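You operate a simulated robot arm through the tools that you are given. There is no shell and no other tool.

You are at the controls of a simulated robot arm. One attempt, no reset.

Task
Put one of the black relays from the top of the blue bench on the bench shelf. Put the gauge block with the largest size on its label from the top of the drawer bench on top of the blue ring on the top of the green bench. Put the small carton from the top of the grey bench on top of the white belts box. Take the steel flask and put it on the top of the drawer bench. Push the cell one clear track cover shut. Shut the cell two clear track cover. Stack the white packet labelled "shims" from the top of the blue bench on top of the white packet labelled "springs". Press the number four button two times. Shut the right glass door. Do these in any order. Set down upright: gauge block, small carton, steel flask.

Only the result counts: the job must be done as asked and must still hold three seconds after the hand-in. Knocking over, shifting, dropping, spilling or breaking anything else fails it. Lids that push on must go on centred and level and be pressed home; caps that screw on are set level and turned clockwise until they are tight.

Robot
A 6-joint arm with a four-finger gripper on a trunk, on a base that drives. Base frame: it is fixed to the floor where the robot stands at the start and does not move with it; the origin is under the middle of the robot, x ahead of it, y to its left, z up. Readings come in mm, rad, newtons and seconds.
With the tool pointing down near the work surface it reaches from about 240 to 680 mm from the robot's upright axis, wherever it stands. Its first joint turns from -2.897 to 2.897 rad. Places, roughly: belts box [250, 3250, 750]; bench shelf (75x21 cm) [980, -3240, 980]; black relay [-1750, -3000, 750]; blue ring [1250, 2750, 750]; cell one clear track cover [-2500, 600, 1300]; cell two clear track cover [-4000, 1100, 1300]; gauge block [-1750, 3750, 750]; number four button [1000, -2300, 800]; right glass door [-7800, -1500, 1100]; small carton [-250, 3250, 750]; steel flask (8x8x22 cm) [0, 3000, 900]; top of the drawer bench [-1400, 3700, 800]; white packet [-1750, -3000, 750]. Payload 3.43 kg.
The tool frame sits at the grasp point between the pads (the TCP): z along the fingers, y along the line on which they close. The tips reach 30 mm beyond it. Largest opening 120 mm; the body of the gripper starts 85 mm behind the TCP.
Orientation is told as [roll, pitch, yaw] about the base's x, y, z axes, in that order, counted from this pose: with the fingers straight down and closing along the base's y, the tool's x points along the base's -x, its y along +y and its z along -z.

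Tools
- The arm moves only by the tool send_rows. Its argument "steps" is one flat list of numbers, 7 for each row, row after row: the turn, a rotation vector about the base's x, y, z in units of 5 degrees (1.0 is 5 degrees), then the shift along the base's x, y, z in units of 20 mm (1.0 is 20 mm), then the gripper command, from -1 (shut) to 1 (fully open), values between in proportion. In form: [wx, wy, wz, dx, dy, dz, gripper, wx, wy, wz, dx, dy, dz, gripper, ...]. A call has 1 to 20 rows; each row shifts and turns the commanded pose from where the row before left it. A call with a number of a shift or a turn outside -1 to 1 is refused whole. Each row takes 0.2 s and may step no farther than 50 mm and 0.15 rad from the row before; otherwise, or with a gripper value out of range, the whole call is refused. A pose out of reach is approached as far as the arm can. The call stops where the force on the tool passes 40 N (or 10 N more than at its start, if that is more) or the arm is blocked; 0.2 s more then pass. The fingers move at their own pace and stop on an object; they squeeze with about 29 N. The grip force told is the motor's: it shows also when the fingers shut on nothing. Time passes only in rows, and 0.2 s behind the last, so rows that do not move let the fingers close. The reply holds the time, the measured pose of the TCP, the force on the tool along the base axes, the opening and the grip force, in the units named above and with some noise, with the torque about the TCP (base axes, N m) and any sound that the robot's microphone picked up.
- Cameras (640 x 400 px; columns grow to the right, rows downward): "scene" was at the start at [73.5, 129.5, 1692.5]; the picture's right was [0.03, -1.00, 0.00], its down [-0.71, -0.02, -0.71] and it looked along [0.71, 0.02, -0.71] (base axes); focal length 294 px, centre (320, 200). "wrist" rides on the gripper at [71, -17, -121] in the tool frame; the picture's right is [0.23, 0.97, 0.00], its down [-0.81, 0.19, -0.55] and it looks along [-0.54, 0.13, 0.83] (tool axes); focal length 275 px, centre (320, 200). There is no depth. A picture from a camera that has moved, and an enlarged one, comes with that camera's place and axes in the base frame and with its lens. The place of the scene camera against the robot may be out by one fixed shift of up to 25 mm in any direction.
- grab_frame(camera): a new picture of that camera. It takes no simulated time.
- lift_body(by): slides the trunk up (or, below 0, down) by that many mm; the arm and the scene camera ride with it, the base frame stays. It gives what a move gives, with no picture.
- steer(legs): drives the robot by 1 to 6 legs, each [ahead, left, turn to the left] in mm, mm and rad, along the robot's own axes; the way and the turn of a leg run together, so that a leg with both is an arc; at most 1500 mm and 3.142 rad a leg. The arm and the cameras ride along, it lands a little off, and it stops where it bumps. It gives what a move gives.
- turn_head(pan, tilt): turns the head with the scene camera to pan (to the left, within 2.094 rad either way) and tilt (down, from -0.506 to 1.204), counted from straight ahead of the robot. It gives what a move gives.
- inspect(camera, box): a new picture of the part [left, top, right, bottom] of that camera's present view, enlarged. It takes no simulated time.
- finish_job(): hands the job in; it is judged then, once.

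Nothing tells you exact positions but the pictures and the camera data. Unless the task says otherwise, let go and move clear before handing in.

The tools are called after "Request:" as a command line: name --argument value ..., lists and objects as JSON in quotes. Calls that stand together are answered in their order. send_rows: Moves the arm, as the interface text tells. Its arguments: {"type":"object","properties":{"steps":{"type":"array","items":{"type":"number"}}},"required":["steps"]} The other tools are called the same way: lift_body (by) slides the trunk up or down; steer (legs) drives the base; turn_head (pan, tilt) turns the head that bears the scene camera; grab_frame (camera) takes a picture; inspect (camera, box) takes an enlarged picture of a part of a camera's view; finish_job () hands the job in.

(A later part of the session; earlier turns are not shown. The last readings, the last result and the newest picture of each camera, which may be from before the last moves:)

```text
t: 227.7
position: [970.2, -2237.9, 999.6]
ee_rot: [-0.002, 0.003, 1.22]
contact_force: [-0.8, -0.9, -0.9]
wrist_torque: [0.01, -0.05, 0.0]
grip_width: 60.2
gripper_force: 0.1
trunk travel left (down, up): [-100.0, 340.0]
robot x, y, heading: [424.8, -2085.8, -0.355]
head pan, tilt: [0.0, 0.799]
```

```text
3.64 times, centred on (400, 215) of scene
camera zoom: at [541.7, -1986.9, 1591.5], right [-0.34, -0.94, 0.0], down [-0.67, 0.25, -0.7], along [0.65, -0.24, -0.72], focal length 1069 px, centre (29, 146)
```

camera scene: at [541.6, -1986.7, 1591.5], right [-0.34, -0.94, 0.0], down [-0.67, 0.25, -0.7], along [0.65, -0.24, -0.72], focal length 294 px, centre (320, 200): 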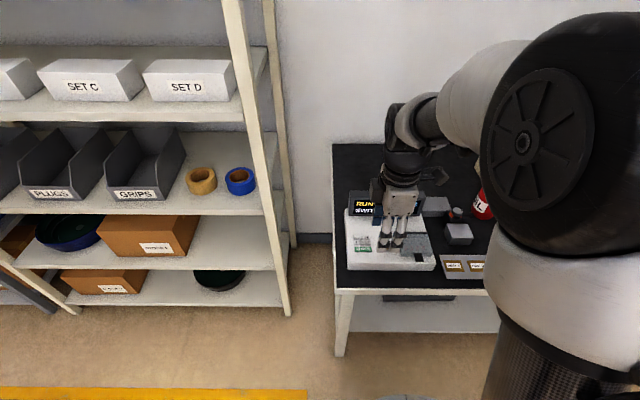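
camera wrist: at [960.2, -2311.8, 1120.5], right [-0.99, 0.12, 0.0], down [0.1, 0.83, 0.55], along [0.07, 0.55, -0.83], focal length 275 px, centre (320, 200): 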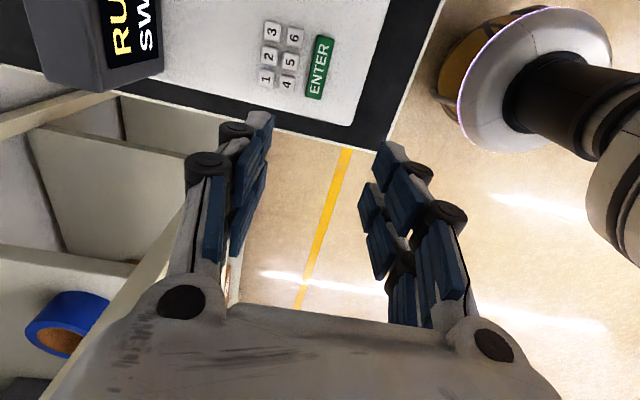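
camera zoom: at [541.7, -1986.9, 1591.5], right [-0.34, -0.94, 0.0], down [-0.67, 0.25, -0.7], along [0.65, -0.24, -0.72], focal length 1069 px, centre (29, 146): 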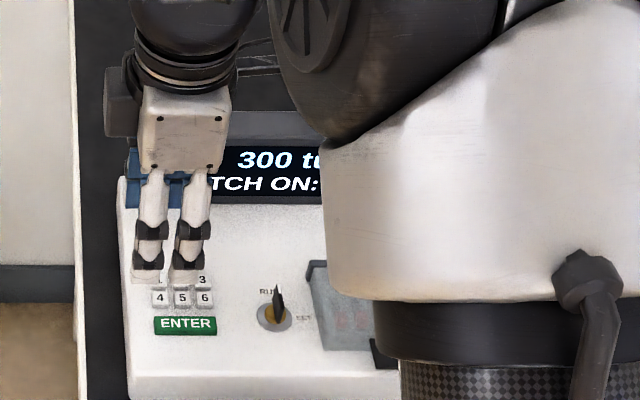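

Triangulated key 4 at (996.8, -2265.6, 852). I'll open a bit more so the other finger stays off the panel, shift accordingly and descend close to the key.

Request:
send_rows --steps '[0, 0, 0, -0.68, 0.33, 0, 0.5, 0, 0, 0, 0, 0, 0, 0.5, 0, 0, 0, 0, 0, -1, 0.5, 0, 0, 0, 0, 0, -1, 0.5, 0, 0, 0, 0, 0, -1, 0.5, 0, 0, 0, 0, 0, -1, 0.5, 0, 0, 0, 0, 0, -1, 0.5]'

Request:
grab_frame --camera "wrist"

Request:
inspect --camera "wrist" --box '[160, 60, 360, 200]'

Request:
inspect --camera "scene" --box '[330, 190, 430, 270]'

```text
t: 229.3
position: [956.0, -2231.7, 899.0]
ee_rot: [-0.002, 0.003, 1.22]
contact_force: [0.4, 0.1, 0.0]
wrist_torque: [-0.02, 0.03, -0.01]
grip_width: 90.1
gripper_force: 0.0
trunk travel left (down, up): [-100.0, 340.0]
robot x, y, heading: [425.0, -2082.5, -0.352]
head pan, tilt: [0.0, 0.799]
```

```text
taken
camera wrist: at [946.3, -2305.1, 1020.2], right [-0.99, 0.12, 0.0], down [0.1, 0.83, 0.55], along [0.07, 0.55, -0.83], focal length 275 px, centre (320, 200)
```

wrist: 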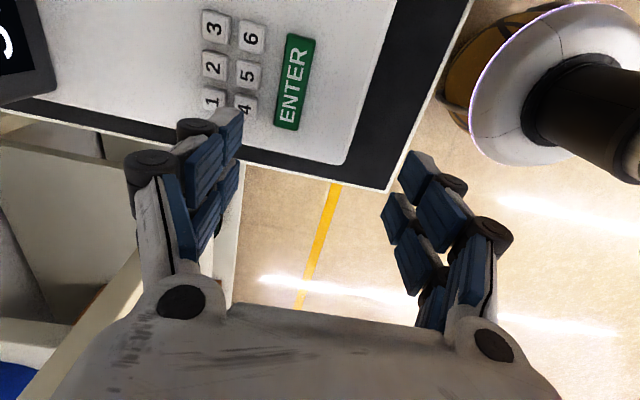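

```text
2.86 times, centred on (260, 130) of wrist
camera zoom: at [946.3, -2305.1, 1020.2], right [-0.99, 0.12, 0.0], down [0.1, 0.83, 0.55], along [0.07, 0.55, -0.83], focal length 786 px, centre (491, 400)
```

zoom: 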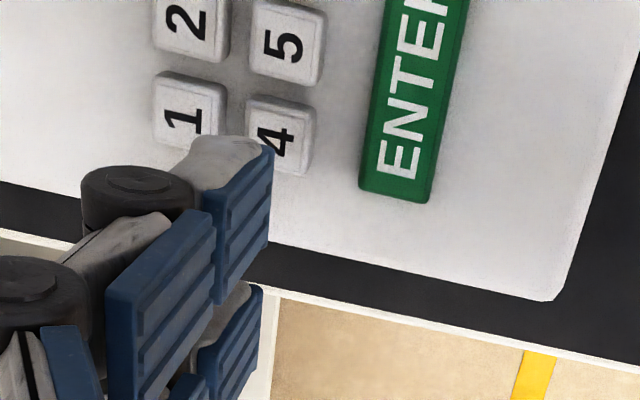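

```text
5.00 times, centred on (380, 230) of scene
camera zoom: at [541.9, -1986.9, 1591.4], right [-0.34, -0.94, 0.0], down [-0.67, 0.25, -0.7], along [0.65, -0.24, -0.72], focal length 1470 px, centre (20, 50)
```

zoom: 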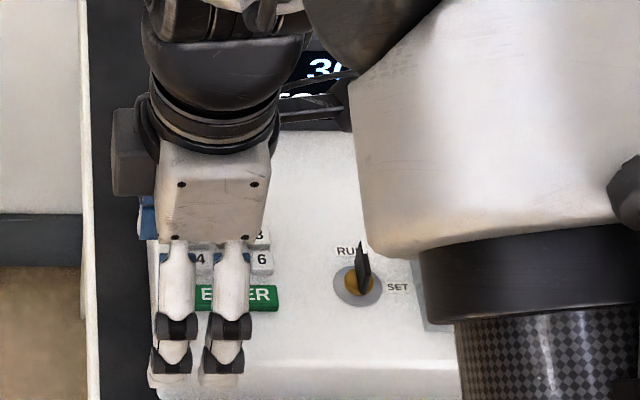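

The prong is aligned just over key 4. I'll press down in small steps and listen.

Request:
send_rows --steps '[0, 0, 0, 0, 0, -0.5, 0.5, 0, 0, 0, 0, 0, -0.25, 0.5, 0, 0, 0, 0, 0, -0.1, 0.5]'

Request:
inspect --camera "wrist" --box '[160, 60, 360, 200]'

```text
t: 230.1
position: [955.6, -2232.1, 883.0]
ee_rot: [-0.002, 0.003, 1.218]
contact_force: [-0.1, 0.7, 0.3]
wrist_torque: [-0.03, 0.0, 0.0]
grip_width: 89.9
gripper_force: 0.0
trunk travel left (down, up): [-100.0, 340.0]
robot x, y, heading: [423.6, -2083.8, -0.351]
head pan, tilt: [0.0, 0.799]
```

```text
2.86 times, centred on (260, 130) of wrist
camera zoom: at [946.1, -2305.3, 1003.7], right [-0.99, 0.12, 0.0], down [0.1, 0.83, 0.55], along [0.07, 0.55, -0.83], focal length 786 px, centre (491, 400)
```

zoom: 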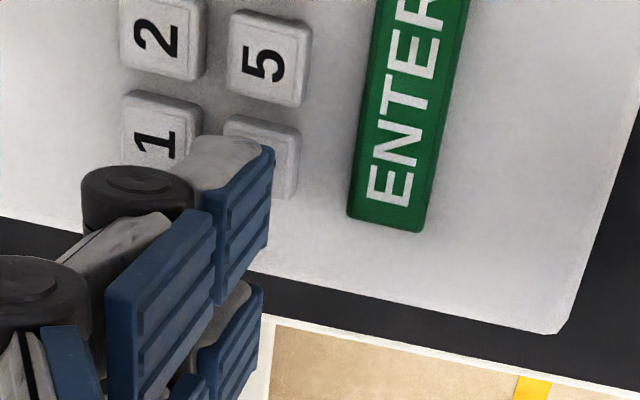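

Request:
send_rows --steps '[0, 0, 0, 0, 0, -0.08, 0.5, 0, 0, 0, 0, 0, -0.08, 0.5]'

Request:
send_rows --steps '[0, 0, 0, 0, 0, -0.08, 0.5]'

```text
t: 230.7
position: [956.0, -2232.1, 880.1]
ee_rot: [-0.001, 0.003, 1.219]
contact_force: [0.4, 0.7, 0.0]
wrist_torque: [0.0, -0.01, 0.01]
grip_width: 89.9
gripper_force: 0.0
trunk travel left (down, up): [-100.0, 340.0]
robot x, y, heading: [424.1, -2082.2, -0.351]
head pan, tilt: [0.0, 0.799]
```

```text
t: 231.1
position: [954.6, -2231.7, 877.7]
ee_rot: [-0.001, 0.002, 1.22]
contact_force: [-0.4, -0.5, 0.3]
wrist_torque: [-0.02, -0.01, 0.01]
grip_width: 90.2
gripper_force: 0.0
trunk travel left (down, up): [-100.0, 340.0]
robot x, y, heading: [425.2, -2083.3, -0.354]
head pan, tilt: [0.0, 0.799]
```

Request:
send_rows --steps '[0, 0, 0, 0, 0, -0.08, 0.5]'

Request:
send_rows --steps '[0, 0, 0, 0, 0, -0.08, 0.5]'

Request:
inspect --camera "wrist" --box '[160, 60, 360, 200]'

```text
t: 231.5
position: [955.7, -2231.9, 876.2]
ee_rot: [-0.002, 0.001, 1.22]
contact_force: [-1.8, -0.4, -0.2]
wrist_torque: [-0.01, 0.0, 0.04]
grip_width: 90.1
gripper_force: 0.2
trunk travel left (down, up): [-100.0, 340.0]
robot x, y, heading: [424.2, -2082.3, -0.35]
head pan, tilt: [0.0, 0.799]
```

```text
t: 231.9
position: [955.4, -2231.8, 875.2]
ee_rot: [-0.002, -0.001, 1.221]
contact_force: [-0.9, -0.8, -0.5]
wrist_torque: [0.0, -0.02, 0.07]
grip_width: 89.7
gripper_force: 0.0
trunk travel left (down, up): [-100.0, 340.0]
robot x, y, heading: [421.3, -2085.8, -0.35]
head pan, tilt: [0.0, 0.799]
```

```text
2.86 times, centred on (260, 130) of wrist
camera zoom: at [946.1, -2305.2, 995.8], right [-0.99, 0.12, 0.0], down [0.1, 0.83, 0.55], along [0.07, 0.55, -0.83], focal length 786 px, centre (491, 400)
```

zoom: 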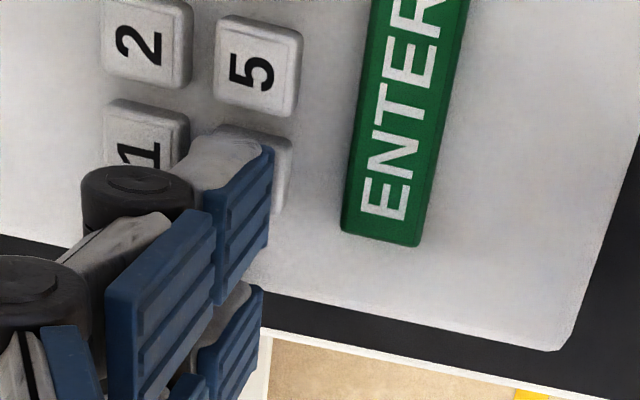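

Request:
send_rows --steps '[0, 0, 0, -0.14, 0.05, 0, 0.5, 0, 0, 0, 0, 0, -0.08, 0.5]'

Request:
send_rows --steps '[0, 0, 0, 0, 0, -0.08, 0.5]'

Request:
send_rows --steps '[0, 0, 0, 0, 0, -0.08, 0.5]'

```text
t: 232.5
position: [952.8, -2231.3, 872.9]
ee_rot: [-0.002, 0.002, 1.219]
contact_force: [0.5, -0.6, 0.3]
wrist_torque: [0.03, 0.01, -0.01]
grip_width: 89.9
gripper_force: 0.1
trunk travel left (down, up): [-100.0, 340.0]
robot x, y, heading: [419.7, -2083.3, -0.354]
head pan, tilt: [0.0, 0.799]
```

```text
t: 232.9
position: [952.2, -2230.9, 871.9]
ee_rot: [-0.001, 0.001, 1.22]
contact_force: [0.0, -0.2, 1.1]
wrist_torque: [-0.04, -0.03, 0.0]
grip_width: 90.0
gripper_force: 0.0
trunk travel left (down, up): [-100.0, 340.0]
robot x, y, heading: [426.1, -2084.7, -0.351]
head pan, tilt: [0.0, 0.799]
```

```text
t: 233.3
position: [952.5, -2230.8, 870.0]
ee_rot: [-0.002, 0.002, 1.219]
contact_force: [0.0, 0.6, 1.2]
wrist_torque: [-0.02, -0.04, 0.01]
grip_width: 90.0
gripper_force: 0.1
trunk travel left (down, up): [-100.0, 340.0]
robot x, y, heading: [422.3, -2085.2, -0.354]
head pan, tilt: [0.0, 0.799]
heard: click
```

A click was heard. I'll lift a few mm and check the keypad and display.

Request:
send_rows --steps '[0, 0, 0, 0, 0, 0.5, 0.5, 0, 0, 0, 0, 0, 0.4, 0.5]'

Request:
inspect --camera "wrist" --box '[160, 60, 360, 200]'

Request:
inspect --camera "scene" --box '[330, 160, 470, 270]'

```text
t: 233.9
position: [952.4, -2231.3, 888.0]
ee_rot: [-0.001, 0.001, 1.221]
contact_force: [0.3, 0.1, 0.3]
wrist_torque: [0.01, -0.02, -0.01]
grip_width: 90.3
gripper_force: 0.1
trunk travel left (down, up): [-100.0, 340.0]
robot x, y, heading: [426.4, -2085.4, -0.356]
head pan, tilt: [0.0, 0.799]
```

```text
2.86 times, centred on (260, 130) of wrist
camera zoom: at [942.9, -2304.7, 1009.2], right [-0.99, 0.12, 0.0], down [0.1, 0.83, 0.55], along [0.07, 0.55, -0.83], focal length 786 px, centre (491, 400)
```

zoom: 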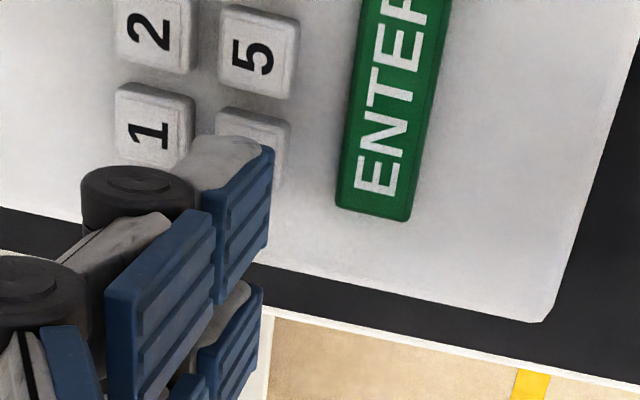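

```text
3.64 times, centred on (400, 215) of scene
camera zoom: at [541.5, -1986.8, 1591.5], right [-0.34, -0.94, 0.0], down [-0.67, 0.25, -0.7], along [0.65, -0.24, -0.72], focal length 1069 px, centre (29, 146)
```

zoom: 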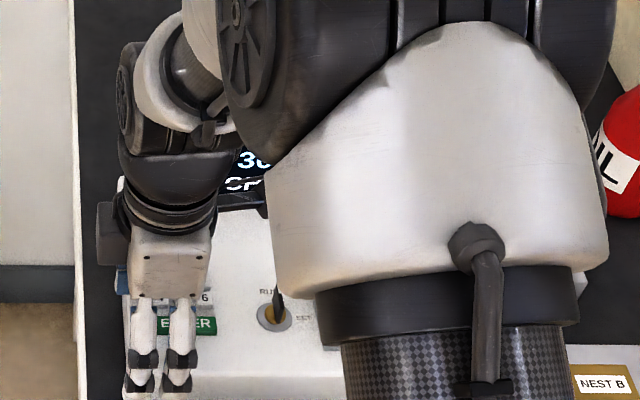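

Now the second press with the same depth.

Request:
send_rows --steps '[0, 0, 0, 0, 0, -0.5, 0.5, 0, 0, 0, 0, 0, -0.2, 0.5, 0, 0, 0, 0, 0, -0.1, 0.5, 0, 0, 0, 0, 0, -0.1, 0.5]'

```text
t: 234.9
position: [952.5, -2232.6, 869.7]
ee_rot: [-0.003, 0.0, 1.22]
contact_force: [-0.5, -1.1, 1.3]
wrist_torque: [-0.08, -0.04, -0.02]
grip_width: 90.3
gripper_force: 0.5
trunk travel left (down, up): [-100.0, 340.0]
robot x, y, heading: [426.6, -2082.6, -0.35]
head pan, tilt: [0.0, 0.799]
heard: click
```

Second click. I'll lift clear and check the display.

Request:
send_rows --steps '[0, 0, 0, 0, 0, 1, 0.5, 0, 0, 0, 0, 0, 1, 0.5, 0, 0, 0, 0, 0, 1, 0.5, 0, 0, 0, 0, 0, 1, 0.5, 0, 0, 0, 0, 0, 1, 0.5, 0, 0, 0, 0, 0, 1, 0.5, 0, 0, 0, -0.5, 0.2, 1, 0.5, 0, 0, 0, -1, 0.4, 1, 0.5, 0, 0, 0, -1, 0.4, 1, 0.5, 0, 0, 0, -1, 0.4, 1, 0.5, 0, 0, 0, -1, 0.4, 1, 0.5, 0, 0, 0, -1, 0.4, 1, 0.5, 0, 0, 0, -1, 0.4, 0, 0.5]'

Request:
steer --legs '[[-250, 0, 0], [0, -700, 0]]'

Request:
turn_head --pan 0.5 --tilt 0.55

Request:
grab_frame --camera "scene"

```text
t: 237.7
position: [821.6, -2178.6, 1110.7]
ee_rot: [-0.001, 0.002, 1.22]
contact_force: [0.7, -0.2, 0.5]
wrist_torque: [0.0, 0.03, -0.01]
grip_width: 90.1
gripper_force: 0.1
trunk travel left (down, up): [-100.0, 340.0]
robot x, y, heading: [424.6, -2082.9, -0.355]
head pan, tilt: [0.0, 0.799]
```

```text
t: 242.9
position: [349.9, -2744.6, 1109.9]
ee_rot: [-0.001, -0.001, 1.223]
contact_force: [0.5, -0.9, 0.2]
wrist_torque: [0.01, -0.03, 0.0]
grip_width: 90.2
gripper_force: 0.1
trunk travel left (down, up): [-100.0, 340.0]
robot x, y, heading: [-45.7, -2653.2, -0.346]
head pan, tilt: [0.0, 0.799]
```

```text
t: 243.8
position: [348.2, -2743.0, 1109.4]
ee_rot: [-0.002, 0.002, 1.223]
contact_force: [-0.2, -0.8, -1.0]
wrist_torque: [-0.02, 0.0, 0.03]
grip_width: 89.8
gripper_force: 0.1
trunk travel left (down, up): [-100.0, 340.0]
robot x, y, heading: [-51.4, -2652.4, -0.348]
head pan, tilt: [0.499, 0.55]
```

```text
taken
camera scene: at [80.0, -2511.5, 1612.8], right [0.15, -0.99, 0.0], down [-0.52, -0.08, -0.85], along [0.84, 0.13, -0.52], focal length 294 px, centre (320, 200)
```

scene: 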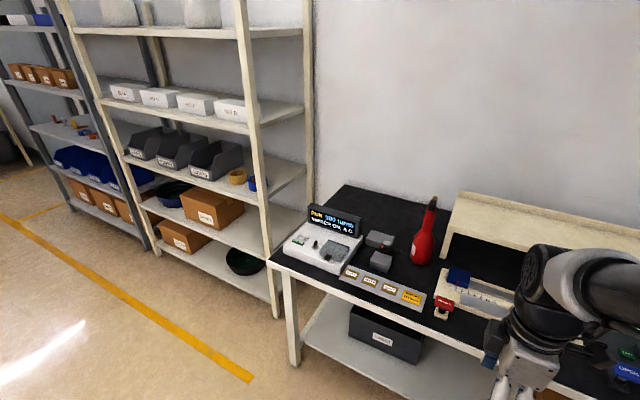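

Request:
inspect --camera "scene" --box '[270, 190, 390, 290]'

Request:
turn_head --pan 0.1 --tilt 0.55

Request:
grab_frame --camera "scene"

Request:
turn_head --pan -1.4 --tilt 0.5

Request:
grab_frame --camera "scene"

```text
4.00 times, centred on (330, 240) of scene
camera zoom: at [80.0, -2511.5, 1612.8], right [0.15, -0.99, 0.0], down [-0.52, -0.08, -0.85], along [0.84, 0.13, -0.52], focal length 1176 px, centre (280, 40)
```

zoom: 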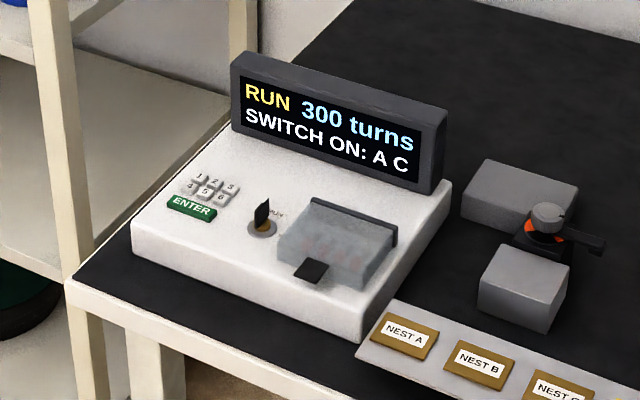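

```text
t: 244.7
position: [348.6, -2743.8, 1109.9]
ee_rot: [-0.002, 0.002, 1.222]
contact_force: [0.0, 0.5, -0.6]
wrist_torque: [0.0, 0.02, 0.0]
grip_width: 89.8
gripper_force: 0.1
trunk travel left (down, up): [-100.0, 340.0]
robot x, y, heading: [-51.1, -2649.8, -0.348]
head pan, tilt: [0.099, 0.55]
```

```text
taken
camera scene: at [78.2, -2547.0, 1612.8], right [-0.25, -0.97, 0.0], down [-0.51, 0.13, -0.85], along [0.83, -0.21, -0.52], focal length 294 px, centre (320, 200)
```

scene: 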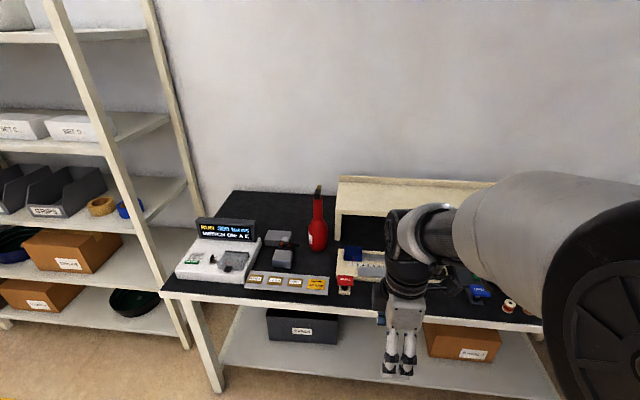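

```text
t: 246.3
position: [349.9, -2743.7, 1110.9]
ee_rot: [-0.001, 0.003, 1.222]
contact_force: [-0.2, 0.1, -0.3]
wrist_torque: [-0.02, -0.04, 0.02]
grip_width: 90.5
gripper_force: 0.0
trunk travel left (down, up): [-100.0, 340.0]
robot x, y, heading: [-53.0, -2650.0, -0.348]
head pan, tilt: [-1.4, 0.499]
```

```text
taken
camera scene: at [-24.8, -2614.5, 1617.4], right [-0.98, 0.18, 0.0], down [0.08, 0.47, -0.88], along [-0.15, -0.86, -0.48], focal length 294 px, centre (320, 200)
```

scene: 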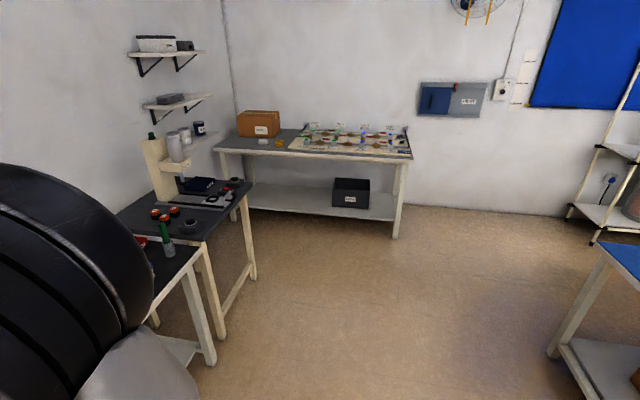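

Both clicks were heard with the prong over key 4. Next the blue bench: I'll route around the dark bench and face the blue bench squarely.

Request:
steer --legs '[[0, 1300, 0], [-1460, 0, 0], [0, 0, -1.588], [1000, 0, 0]]'

Request:
turn_head --pan 0.0 --tilt 0.6

Request:
grab_frame --camera "scene"

Request:
inspect --camera "scene" --box '[160, 90, 480, 290]'

```text
t: 268.4
position: [-1459.0, -2237.9, 1109.9]
ee_rot: [-0.001, 0.001, -0.377]
contact_force: [-0.4, 0.1, 0.8]
wrist_torque: [-0.01, 0.03, -0.04]
grip_width: 90.1
gripper_force: 0.0
trunk travel left (down, up): [-100.0, 340.0]
robot x, y, heading: [-1356.3, -1842.8, -1.949]
head pan, tilt: [-1.4, 0.499]
```

```text
t: 270.0
position: [-1460.9, -2237.5, 1110.2]
ee_rot: [-0.002, 0.001, -0.375]
contact_force: [-0.1, -0.2, -0.2]
wrist_torque: [0.03, 0.01, 0.01]
grip_width: 89.8
gripper_force: 0.0
trunk travel left (down, up): [-100.0, 340.0]
robot x, y, heading: [-1356.5, -1842.8, -1.947]
head pan, tilt: [0.0, 0.6]
```

```text
taken
camera scene: at [-1238.2, -1969.7, 1608.3], right [-0.93, 0.37, 0.0], down [0.21, 0.53, -0.83], along [-0.3, -0.77, -0.56], focal length 294 px, centre (320, 200)
```

scene: 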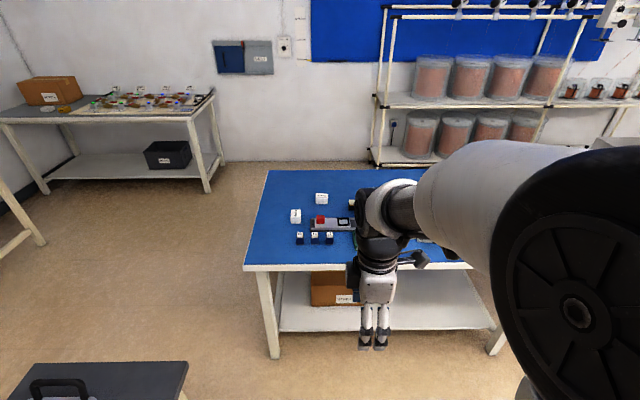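

```text
2.00 times, centred on (320, 190) of scene
camera zoom: at [-1238.2, -1969.7, 1608.3], right [-0.93, 0.37, 0.0], down [0.21, 0.53, -0.83], along [-0.3, -0.77, -0.56], focal length 588 px, centre (320, 220)
```

zoom: 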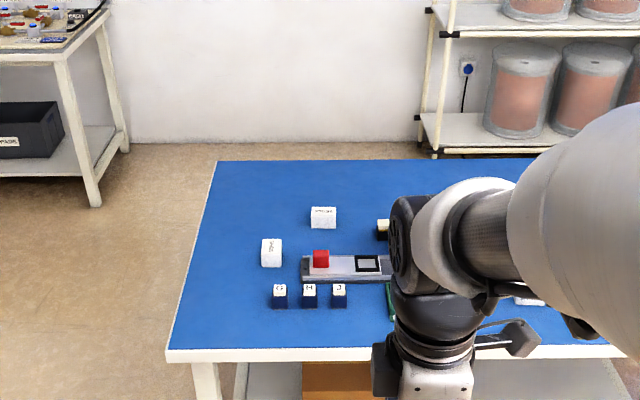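

Request:
steer --legs '[[250, -600, 0]]'

Request:
turn_head --pan 0.35 --tilt 0.65

Request:
grab_frame --camera "scene"

Request:
inspect --camera "scene" --box '[120, 120, 420, 310]'

```text
t: 273.6
position: [-2112.7, -2254.5, 1109.9]
ee_rot: [-0.002, 0.001, -0.369]
contact_force: [-1.1, -0.2, 0.6]
wrist_torque: [-0.02, -0.03, -0.03]
grip_width: 89.9
gripper_force: 0.1
trunk travel left (down, up): [-100.0, 340.0]
robot x, y, heading: [-2008.0, -1860.3, -1.94]
head pan, tilt: [0.0, 0.6]
```

```text
t: 274.4
position: [-2110.6, -2254.1, 1108.4]
ee_rot: [-0.003, 0.003, -0.368]
contact_force: [-0.5, -0.1, 0.3]
wrist_torque: [-0.03, -0.01, 0.0]
grip_width: 90.2
gripper_force: 0.1
trunk travel left (down, up): [-100.0, 340.0]
robot x, y, heading: [-2010.0, -1861.3, -1.942]
head pan, tilt: [0.351, 0.649]
```

```text
taken
camera scene: at [-1860.8, -1989.7, 1604.1], right [-1.0, 0.02, 0.0], down [0.01, 0.6, -0.8], along [-0.01, -0.8, -0.6], focal length 294 px, centre (320, 200)
```

scene: 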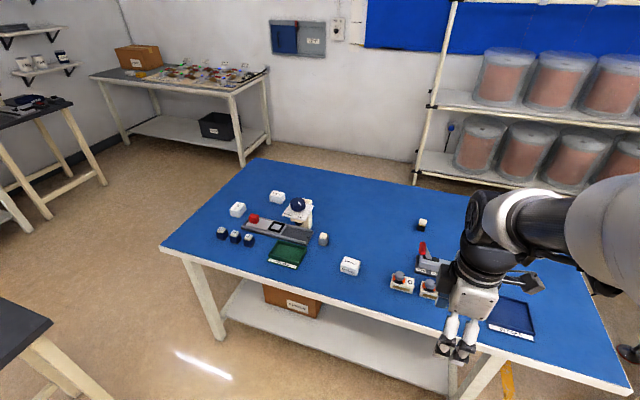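

```text
2.11 times, centred on (270, 215) of scene
camera zoom: at [-1860.8, -1989.7, 1604.1], right [-1.0, 0.02, 0.0], down [0.01, 0.6, -0.8], along [-0.01, -0.8, -0.6], focal length 619 px, centre (425, 168)
```

zoom: 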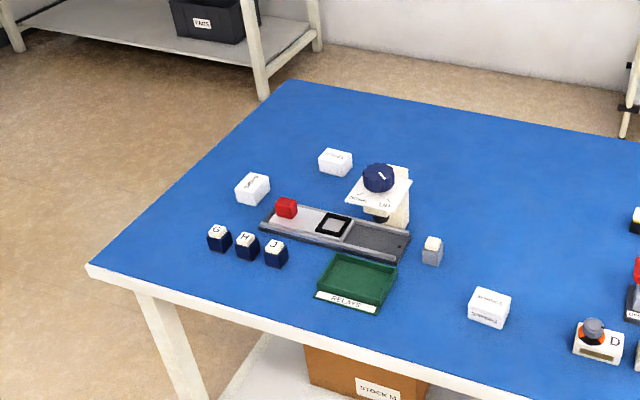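

Request:
inspect --camera "scene" --box '[210, 180, 330, 275]'

Request:
inspect --camera "scene" --box '[330, 200, 460, 310]'

```text
4.21 times, centred on (270, 228) of scene
camera zoom: at [-1860.8, -1989.7, 1604.1], right [-1.0, 0.02, 0.0], down [0.01, 0.6, -0.8], along [-0.01, -0.8, -0.6], focal length 1238 px, centre (530, 84)
```

zoom: 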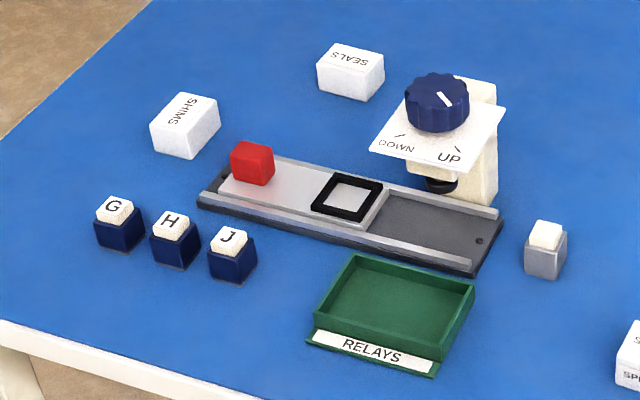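

```text
3.64 times, centred on (395, 255) of scene
camera zoom: at [-1860.8, -1989.7, 1604.1], right [-1.0, 0.02, 0.0], down [0.01, 0.6, -0.8], along [-0.01, -0.8, -0.6], focal length 1069 px, centre (47, 0)
```

zoom: 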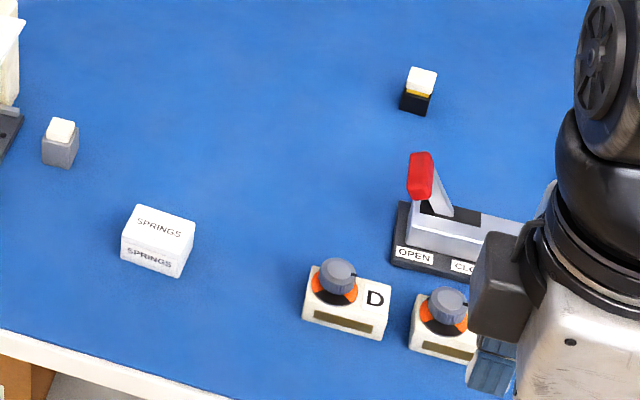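

Request:
steer --legs '[[0, -500, 0]]'

Request:
grab_frame --camera "scene"

Request:
inspect --camera "scene" --box '[240, 130, 420, 260]'

Request:
inspect --camera "scene" --box '[60, 130, 240, 260]'

```text
t: 277.4
position: [-2577.2, -2073.7, 1109.8]
ee_rot: [-0.001, 0.001, -0.37]
contact_force: [-0.6, 1.2, -0.2]
wrist_torque: [0.0, 0.02, 0.0]
grip_width: 90.1
gripper_force: 0.0
trunk travel left (down, up): [-100.0, 340.0]
robot x, y, heading: [-2474.2, -1675.6, -1.94]
head pan, tilt: [0.351, 0.649]
```

```text
taken
camera scene: at [-2327.4, -1809.3, 1604.1], right [-1.0, 0.02, 0.0], down [0.01, 0.6, -0.8], along [-0.02, -0.8, -0.6], focal length 294 px, centre (320, 200)
```

scene: 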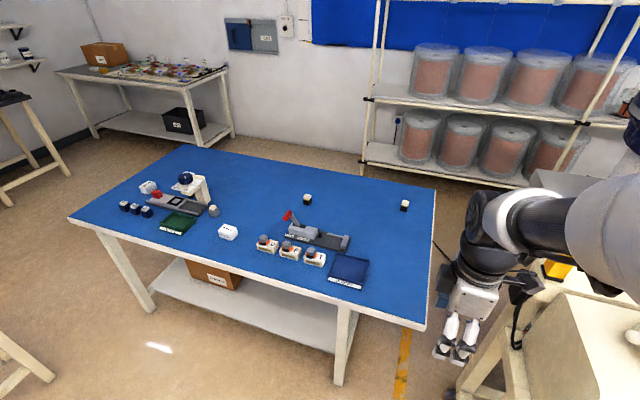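

```text
3.08 times, centred on (330, 195) of scene
camera zoom: at [-2327.4, -1809.3, 1604.1], right [-1.0, 0.02, 0.0], down [0.01, 0.6, -0.8], along [-0.02, -0.8, -0.6], focal length 904 px, centre (289, 215)
```

zoom: 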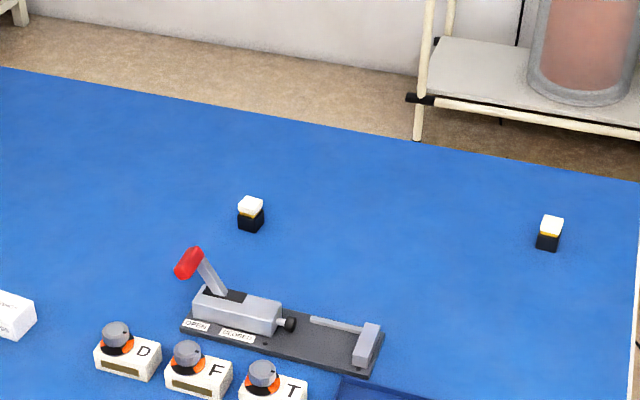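

```text
3.08 times, centred on (150, 195) of scene
camera zoom: at [-2327.4, -1809.3, 1604.1], right [-1.0, 0.02, 0.0], down [0.01, 0.6, -0.8], along [-0.02, -0.8, -0.6], focal length 904 px, centre (843, 215)
```

zoom: 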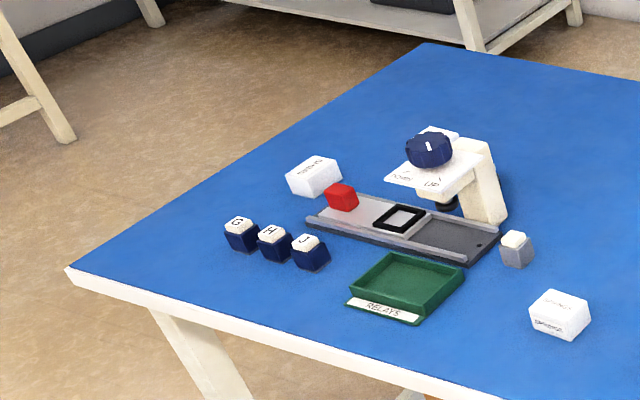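

There are two black relays (black body, yellow band) at the back of the bench, and three white packets; "SHIMS" is at the left-back and "SPRINGS" front-middle. I'll go to the shims packet first.

Request:
steer --legs '[[0, 1311, 0], [280, 0, 0]]'

Request:
turn_head --pan 0.0 --tilt 0.8

Request:
grab_frame --camera "scene"

Request:
grab_frame --camera "wrist"

```text
t: 285.4
position: [-1464.5, -2800.2, 1109.8]
ee_rot: [0.0, 0.001, -0.366]
contact_force: [0.0, -0.8, 0.0]
wrist_torque: [0.02, 0.0, -0.03]
grip_width: 89.6
gripper_force: 0.1
trunk travel left (down, up): [-100.0, 340.0]
robot x, y, heading: [-1362.4, -2401.6, -1.933]
head pan, tilt: [0.351, 0.649]
```

```text
t: 286.3
position: [-1465.0, -2799.6, 1111.0]
ee_rot: [-0.004, 0.001, -0.367]
contact_force: [0.6, -0.1, -0.1]
wrist_torque: [0.0, 0.02, -0.01]
grip_width: 90.0
gripper_force: 0.1
trunk travel left (down, up): [-100.0, 340.0]
robot x, y, heading: [-1363.9, -2402.8, -1.939]
head pan, tilt: [0.0, 0.799]
```

```text
taken
camera scene: at [-1242.1, -2523.1, 1591.5], right [-0.93, 0.36, 0.0], down [0.26, 0.67, -0.7], along [-0.25, -0.65, -0.72], focal length 294 px, centre (320, 200)
```

scene: 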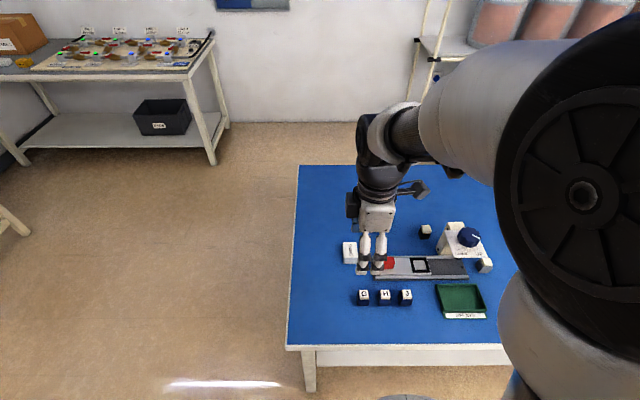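

```text
taken
camera wrist: at [-1537.5, -2790.7, 1231.0], right [0.13, 0.99, 0.0], down [0.83, -0.11, 0.55], along [0.55, -0.07, -0.83], focal length 275 px, centre (320, 200)
```

wrist: 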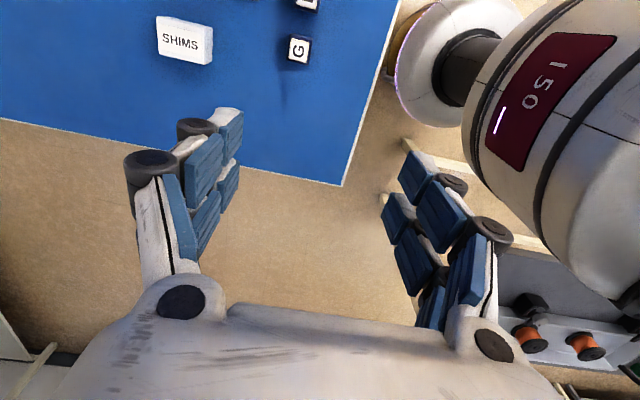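

Request:
inspect --camera "scene" --box '[330, 200, 500, 330]'

Request:
inspect --camera "wrist" --box '[120, 0, 340, 130]'

```text
3.08 times, centred on (415, 265) of scene
camera zoom: at [-1242.1, -2523.1, 1591.5], right [-0.93, 0.36, 0.0], down [0.26, 0.67, -0.7], along [-0.25, -0.65, -0.72], focal length 904 px, centre (28, 0)
```

zoom: 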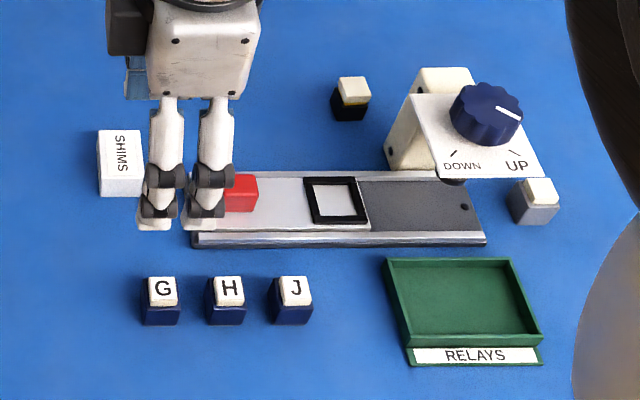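

```text
2.91 times, centred on (230, 65) of wrist
camera zoom: at [-1537.5, -2790.7, 1231.0], right [0.13, 0.99, 0.0], down [0.83, -0.11, 0.55], along [0.55, -0.07, -0.83], focal length 801 px, centre (582, 593)
```

zoom: 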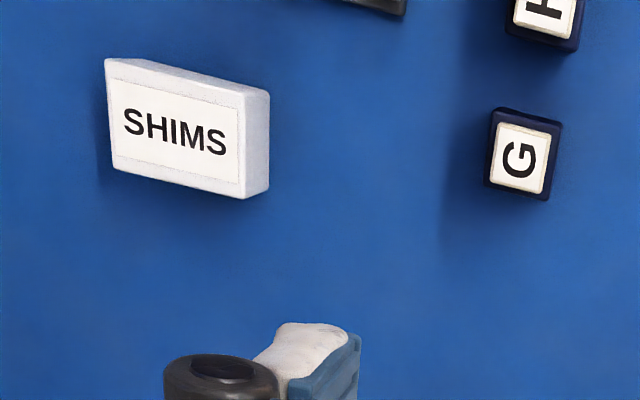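

The SHIMS packet (60×45 mm) is near (-1536, -2981), long side front-to-back. I'll turn the gripper to close sideways, move over it, and check.

Request:
send_rows --steps '[0, 0, -1, -0.197, -0.503, 0, 0.17, 0, 0, -1, -0.197, -0.503, 0, 0.17, 0, 0, -1, -0.197, -0.503, 0, 0.17, 0, 0, -1, -0.197, -0.503, 0, 0.17, 0, 0, -1, -0.197, -0.503, 0, 0.17, 0, 0, -1, -0.197, -0.503, 0, 0.17, 0, 0, -1, -0.197, -0.503, 0, 0.17, 0, 0, -1, -0.197, -0.503, 0, 0.17, 0, 0, -1, -0.197, -0.503, 0, 0.17, 0, 0, -1, -0.197, -0.503, -0.5, 0.17, 0, 0, -1, -0.197, -0.503, -0.5, 0.17, 0, 0, -1, -0.197, -0.503, -0.5, 0.17, 0, 0, -1, -0.197, -0.503, -0.5, 0.17, 0, 0, -1, -0.197, -0.503, -0.5, 0.17, 0, 0, -1, -0.197, -0.503, -0.5, 0.17, 0, 0, -1, -0.197, -0.503, -0.5, 0.17, 0, 0, -1, -0.197, -0.503, -0.5, 0.17, 0, 0, -1, -0.197, -0.503, -0.5, 0.17]'

Request:
grab_frame --camera "wrist"

Request:
inspect --camera "wrist" --box '[240, 30, 440, 160]'

```text
t: 290.1
position: [-1535.7, -2981.9, 1019.1]
ee_rot: [-0.002, 0.001, -1.94]
contact_force: [-0.1, 0.1, -0.6]
wrist_torque: [0.01, 0.01, 0.02]
grip_width: 70.3
gripper_force: 0.2
trunk travel left (down, up): [-100.0, 340.0]
robot x, y, heading: [-1364.3, -2403.8, -1.937]
head pan, tilt: [0.0, 0.799]
```

```text
taken
camera wrist: at [-1525.2, -2910.8, 1140.4], right [0.99, -0.13, 0.0], down [-0.11, -0.83, 0.55], along [-0.08, -0.55, -0.83], focal length 275 px, centre (320, 200)
```

wrist: 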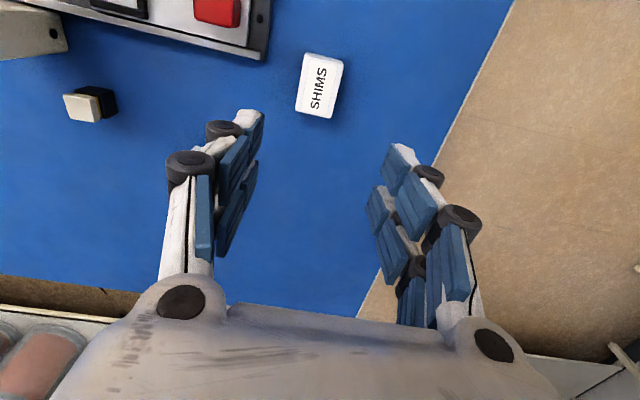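

```text
3.08 times, centred on (340, 95) of wrist
camera zoom: at [-1525.2, -2910.8, 1140.4], right [0.99, -0.13, 0.0], down [-0.11, -0.83, 0.55], along [-0.08, -0.55, -0.83], focal length 847 px, centre (258, 523)
```

zoom: 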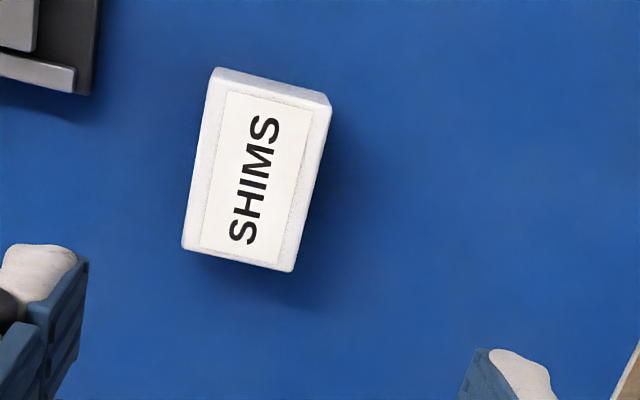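

Packet top centre confirmed at (-1537, -2978, 808). Descending around it.

Request:
send_rows --steps '[0, 0, 0, -0.06, 0.15, -1, 0.17, 0, 0, 0, 0, 0, -1, 0.17, 0, 0, 0, 0, 0, -1, 0.17, 0, 0, 0, 0, 0, -1, 0.17, 0, 0, 0, 0, 0, -1, 0.17, 0, 0, 0, 0, 0, -1, 0.17, 0, 0, 0, 0, 0, -1, 0.17, 0, 0, 0, 0, 0, -1, 0.17]'

Request:
grab_frame --camera "wrist"

```text
t: 291.9
position: [-1534.3, -2978.3, 859.4]
ee_rot: [-0.002, 0.0, -1.937]
contact_force: [-1.1, -1.0, -0.1]
wrist_torque: [0.02, -0.03, -0.01]
grip_width: 70.3
gripper_force: 0.1
trunk travel left (down, up): [-100.0, 340.0]
robot x, y, heading: [-1361.3, -2403.1, -1.934]
head pan, tilt: [0.0, 0.799]
```

```text
taken
camera wrist: at [-1526.0, -2906.9, 980.2], right [0.99, -0.13, 0.0], down [-0.11, -0.83, 0.55], along [-0.07, -0.55, -0.83], focal length 275 px, centre (320, 200)
```

wrist: 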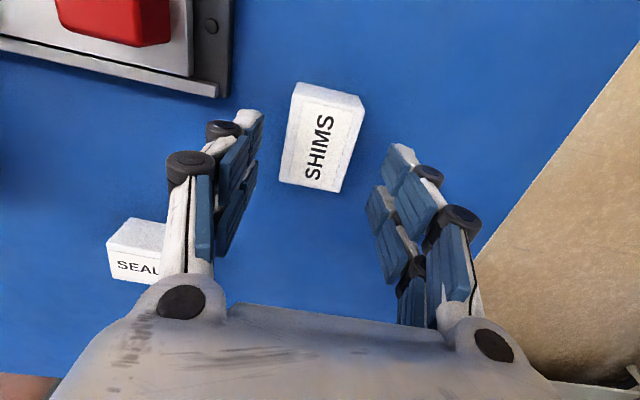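

Request:
send_rows --steps '[0, 0, 0, -0.1, 0, -1, 0.17, 0, 0, 0, 0, 0, -1, 0.17, 0, 0, 0, 0, 0, -0.4, 0.17, 0, 0, 0, 0, 0, 0, -1, 0, 0, 0, 0, 0, 0, -1, 0, 0, 0, 0, 0, 0, -1, 0, 0, 0, 0, 0, 0, -1]'

Request:
grab_frame --camera "wrist"

```text
t: 293.5
position: [-1536.2, -2978.0, 812.4]
ee_rot: [0.0, 0.002, -1.937]
contact_force: [-0.4, -0.1, 0.3]
wrist_torque: [-0.06, 0.0, 0.01]
grip_width: 43.7
gripper_force: 28.7
trunk travel left (down, up): [-100.0, 340.0]
robot x, y, heading: [-1363.8, -2405.4, -1.933]
head pan, tilt: [0.0, 0.799]
```

```text
taken
camera wrist: at [-1528.5, -2906.6, 932.6], right [0.99, -0.13, 0.0], down [-0.11, -0.83, 0.55], along [-0.07, -0.55, -0.83], focal length 275 px, centre (320, 200)
```

wrist: 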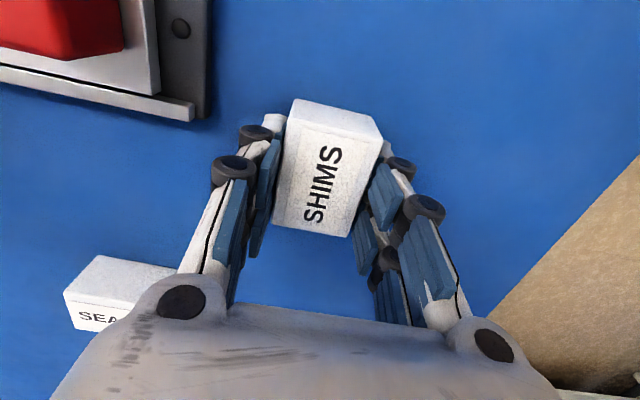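

Gripped the SHIMS packet (44 mm). Lifting and driving right toward the SPRINGS packet.

Request:
send_rows --steps '[0, 0, 0, 0, 0, 1, -1, 0, 0, 0, 0, 0, 1, -1, 0, 0, 0, 0, 0, 1, -1, 0, 0, 0, 0, 0, 1, -1, 0, 0, 0, 0, 0, 1, -1, 0, 0, 0, 0, 0, 1, -1, 0, 0, 0, 0, 0, 1, -1, 0, 0, 0, 0, 0, 1, -1, 0, 0, 0, 0, 0, 1, -1, 0, 0, 0, 0, 0, 1, -1, 0, 0, 0, 0, 0, 1, -1, 0, 0, 0, 0, 0, 1, -1]'

Request:
steer --legs '[[-120, 0, 0], [0, -511, 0]]'

Request:
grab_frame --camera "wrist"

Request:
grab_frame --camera "scene"

```text
t: 296.1
position: [-1538.9, -2979.2, 1052.4]
ee_rot: [-0.001, 0.003, -1.938]
contact_force: [0.2, 0.4, -2.8]
wrist_torque: [0.0, 0.02, -0.02]
grip_width: 43.6
gripper_force: 28.9
trunk travel left (down, up): [-100.0, 340.0]
robot x, y, heading: [-1363.6, -2400.1, -1.936]
head pan, tilt: [0.0, 0.799]
```

```text
t: 299.9
position: [-1974.9, -2683.5, 1050.8]
ee_rot: [-0.001, 0.001, -1.936]
contact_force: [-0.8, -0.5, -1.1]
wrist_torque: [0.02, -0.04, 0.04]
grip_width: 43.6
gripper_force: 28.9
trunk travel left (down, up): [-100.0, 340.0]
robot x, y, heading: [-1798.6, -2106.6, -1.944]
head pan, tilt: [0.0, 0.799]
```

```text
taken
camera wrist: at [-1965.7, -2610.6, 1172.3], right [0.99, -0.13, 0.0], down [-0.11, -0.83, 0.55], along [-0.07, -0.55, -0.83], focal length 275 px, centre (320, 200)
```

wrist: 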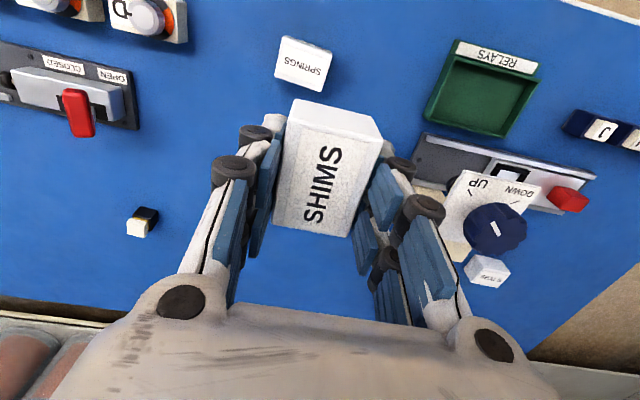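

```text
taken
camera scene: at [-1680.1, -2226.2, 1591.5], right [-0.93, 0.36, 0.0], down [0.26, 0.67, -0.7], along [-0.25, -0.65, -0.72], focal length 294 px, centre (320, 200)
```

scene: 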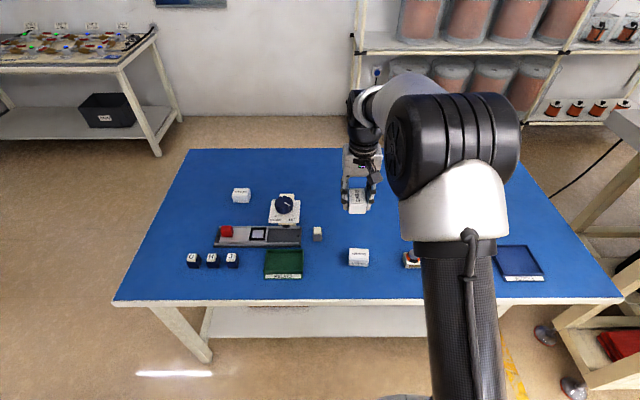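

Request:
inspect --camera "wrist" --box '[240, 20, 380, 110]'

```text
4.44 times, centred on (310, 65) of wrist
camera zoom: at [-1965.7, -2610.6, 1172.3], right [0.99, -0.13, 0.0], down [-0.11, -0.83, 0.55], along [-0.07, -0.55, -0.83], focal length 1224 px, centre (364, 800)
```

zoom: 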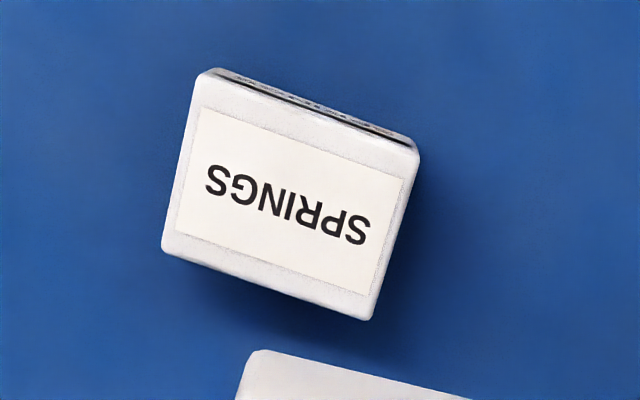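

SPRINGS lies at (-1992, -2656), its long side across. I'll rotate the held packet to match and move over it.

Request:
send_rows --steps '[0, 0, 1, -0.049, 0.079, 0, -1, 0, 0, 1, -0.049, 0.079, 0, -1, 0, 0, 1, -0.049, 0.079, 0, -1, 0, 0, 1, -0.049, 0.079, 0, -1, 0, 0, 1, -0.049, 0.079, 0, -1, 0, 0, 1, -0.049, 0.079, 0, -1, 0, 0, 1, -0.049, 0.079, 0, -1, 0, 0, 1, -0.049, 0.079, 0, -1, 0, 0, 1, -0.049, 0.079, 0, -1, 0, 0, 1, -0.049, 0.079, -0.5, -1, 0, 0, 1, -0.049, 0.079, -0.5, -1, 0, 0, 1, -0.049, 0.079, -0.5, -1, 0, 0, 1, -0.049, 0.079, -1, -1, 0, 0, 1, -0.049, 0.079, -1, -1, 0, 0, 1, -0.049, 0.079, -1, -1, 0, 0, 1, -0.049, 0.079, -0.5, -1, 0, 0, 1, -0.049, 0.079, -0.5, -1, 0, 0, 0.39, 0, 0, 0, -1]'

Request:
grab_frame --camera "wrist"

Request:
inspect --camera "wrist" --box '[220, 40, 420, 180]'

```text
t: 303.7
position: [-1993.3, -2654.4, 940.8]
ee_rot: [-0.001, 0.001, -0.417]
contact_force: [-0.1, -0.2, -2.4]
wrist_torque: [-0.01, 0.01, 0.02]
grip_width: 43.9
gripper_force: 29.1
trunk travel left (down, up): [-100.0, 340.0]
robot x, y, heading: [-1802.6, -2106.9, -1.941]
head pan, tilt: [0.0, 0.799]
```

```text
taken
camera wrist: at [-2064.2, -2642.3, 1061.9], right [0.18, 0.98, 0.0], down [0.82, -0.15, 0.55], along [0.54, -0.1, -0.83], focal length 275 px, centre (320, 200)
```

wrist: 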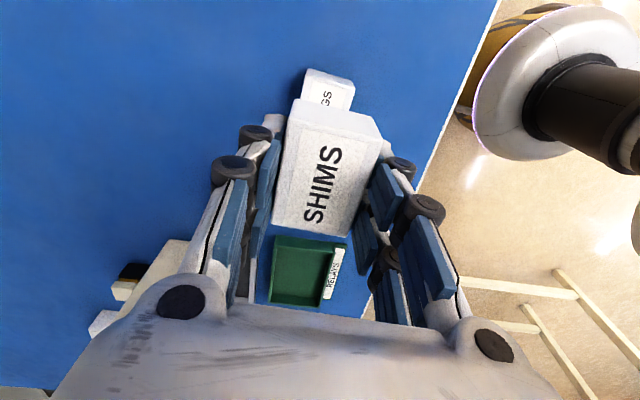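

```text
2.86 times, centred on (320, 110) of wrist
camera zoom: at [-2064.2, -2642.3, 1061.9], right [0.18, 0.98, 0.0], down [0.82, -0.15, 0.55], along [0.54, -0.1, -0.83], focal length 786 px, centre (320, 457)
```

zoom: 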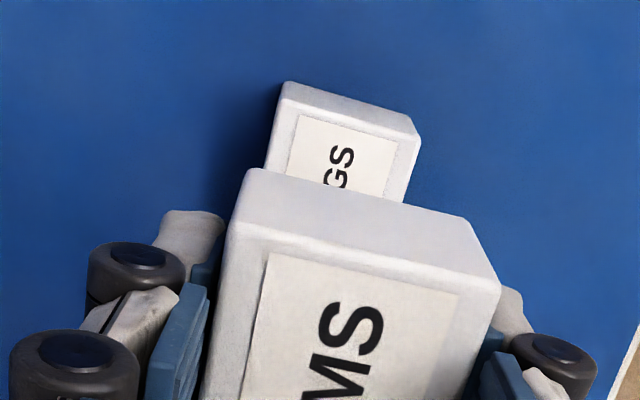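

Alignment is within a few mm. Lowering, then touching down in small steps.

Request:
send_rows --steps '[0, 0, 0, 0.12, 0.03, -1, -1, 0, 0, 0, 0, 0, -1, -1, 0, 0, 0, 0, 0, -1, -1, 0, 0, 0, 0, 0, -0.9, -1]'

Request:
grab_frame --camera "wrist"

Request:
inspect --camera "scene" --box '[280, 180, 440, 300]'

```text
t: 304.7
position: [-1989.8, -2653.7, 862.6]
ee_rot: [-0.004, 0.002, -0.42]
contact_force: [-0.1, -0.6, -2.7]
wrist_torque: [0.08, -0.01, -0.04]
grip_width: 43.3
gripper_force: 28.9
trunk travel left (down, up): [-100.0, 340.0]
robot x, y, heading: [-1804.4, -2107.3, -1.935]
head pan, tilt: [0.0, 0.799]
```

```text
taken
camera wrist: at [-2062.1, -2641.3, 983.8], right [0.19, 0.98, 0.0], down [0.82, -0.15, 0.55], along [0.54, -0.1, -0.83], focal length 275 px, centre (320, 200)
```

wrist: 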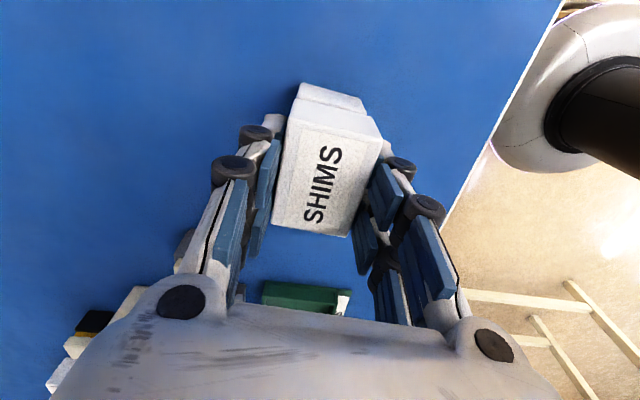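

```text
3.33 times, centred on (360, 240) of scene
camera zoom: at [-1679.6, -2226.6, 1591.4], right [-0.93, 0.36, 0.0], down [0.26, 0.67, -0.7], along [-0.25, -0.65, -0.72], focal length 980 px, centre (187, 67)
```

zoom: 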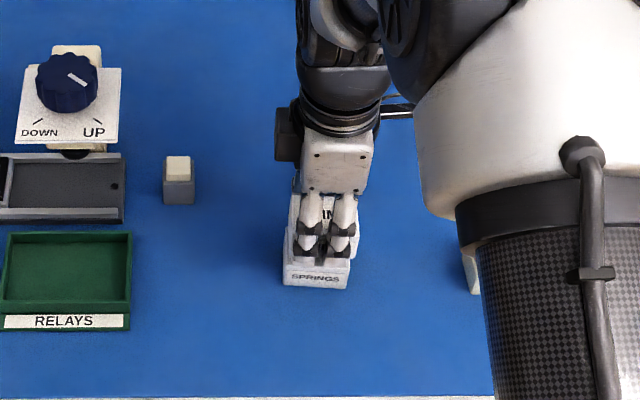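

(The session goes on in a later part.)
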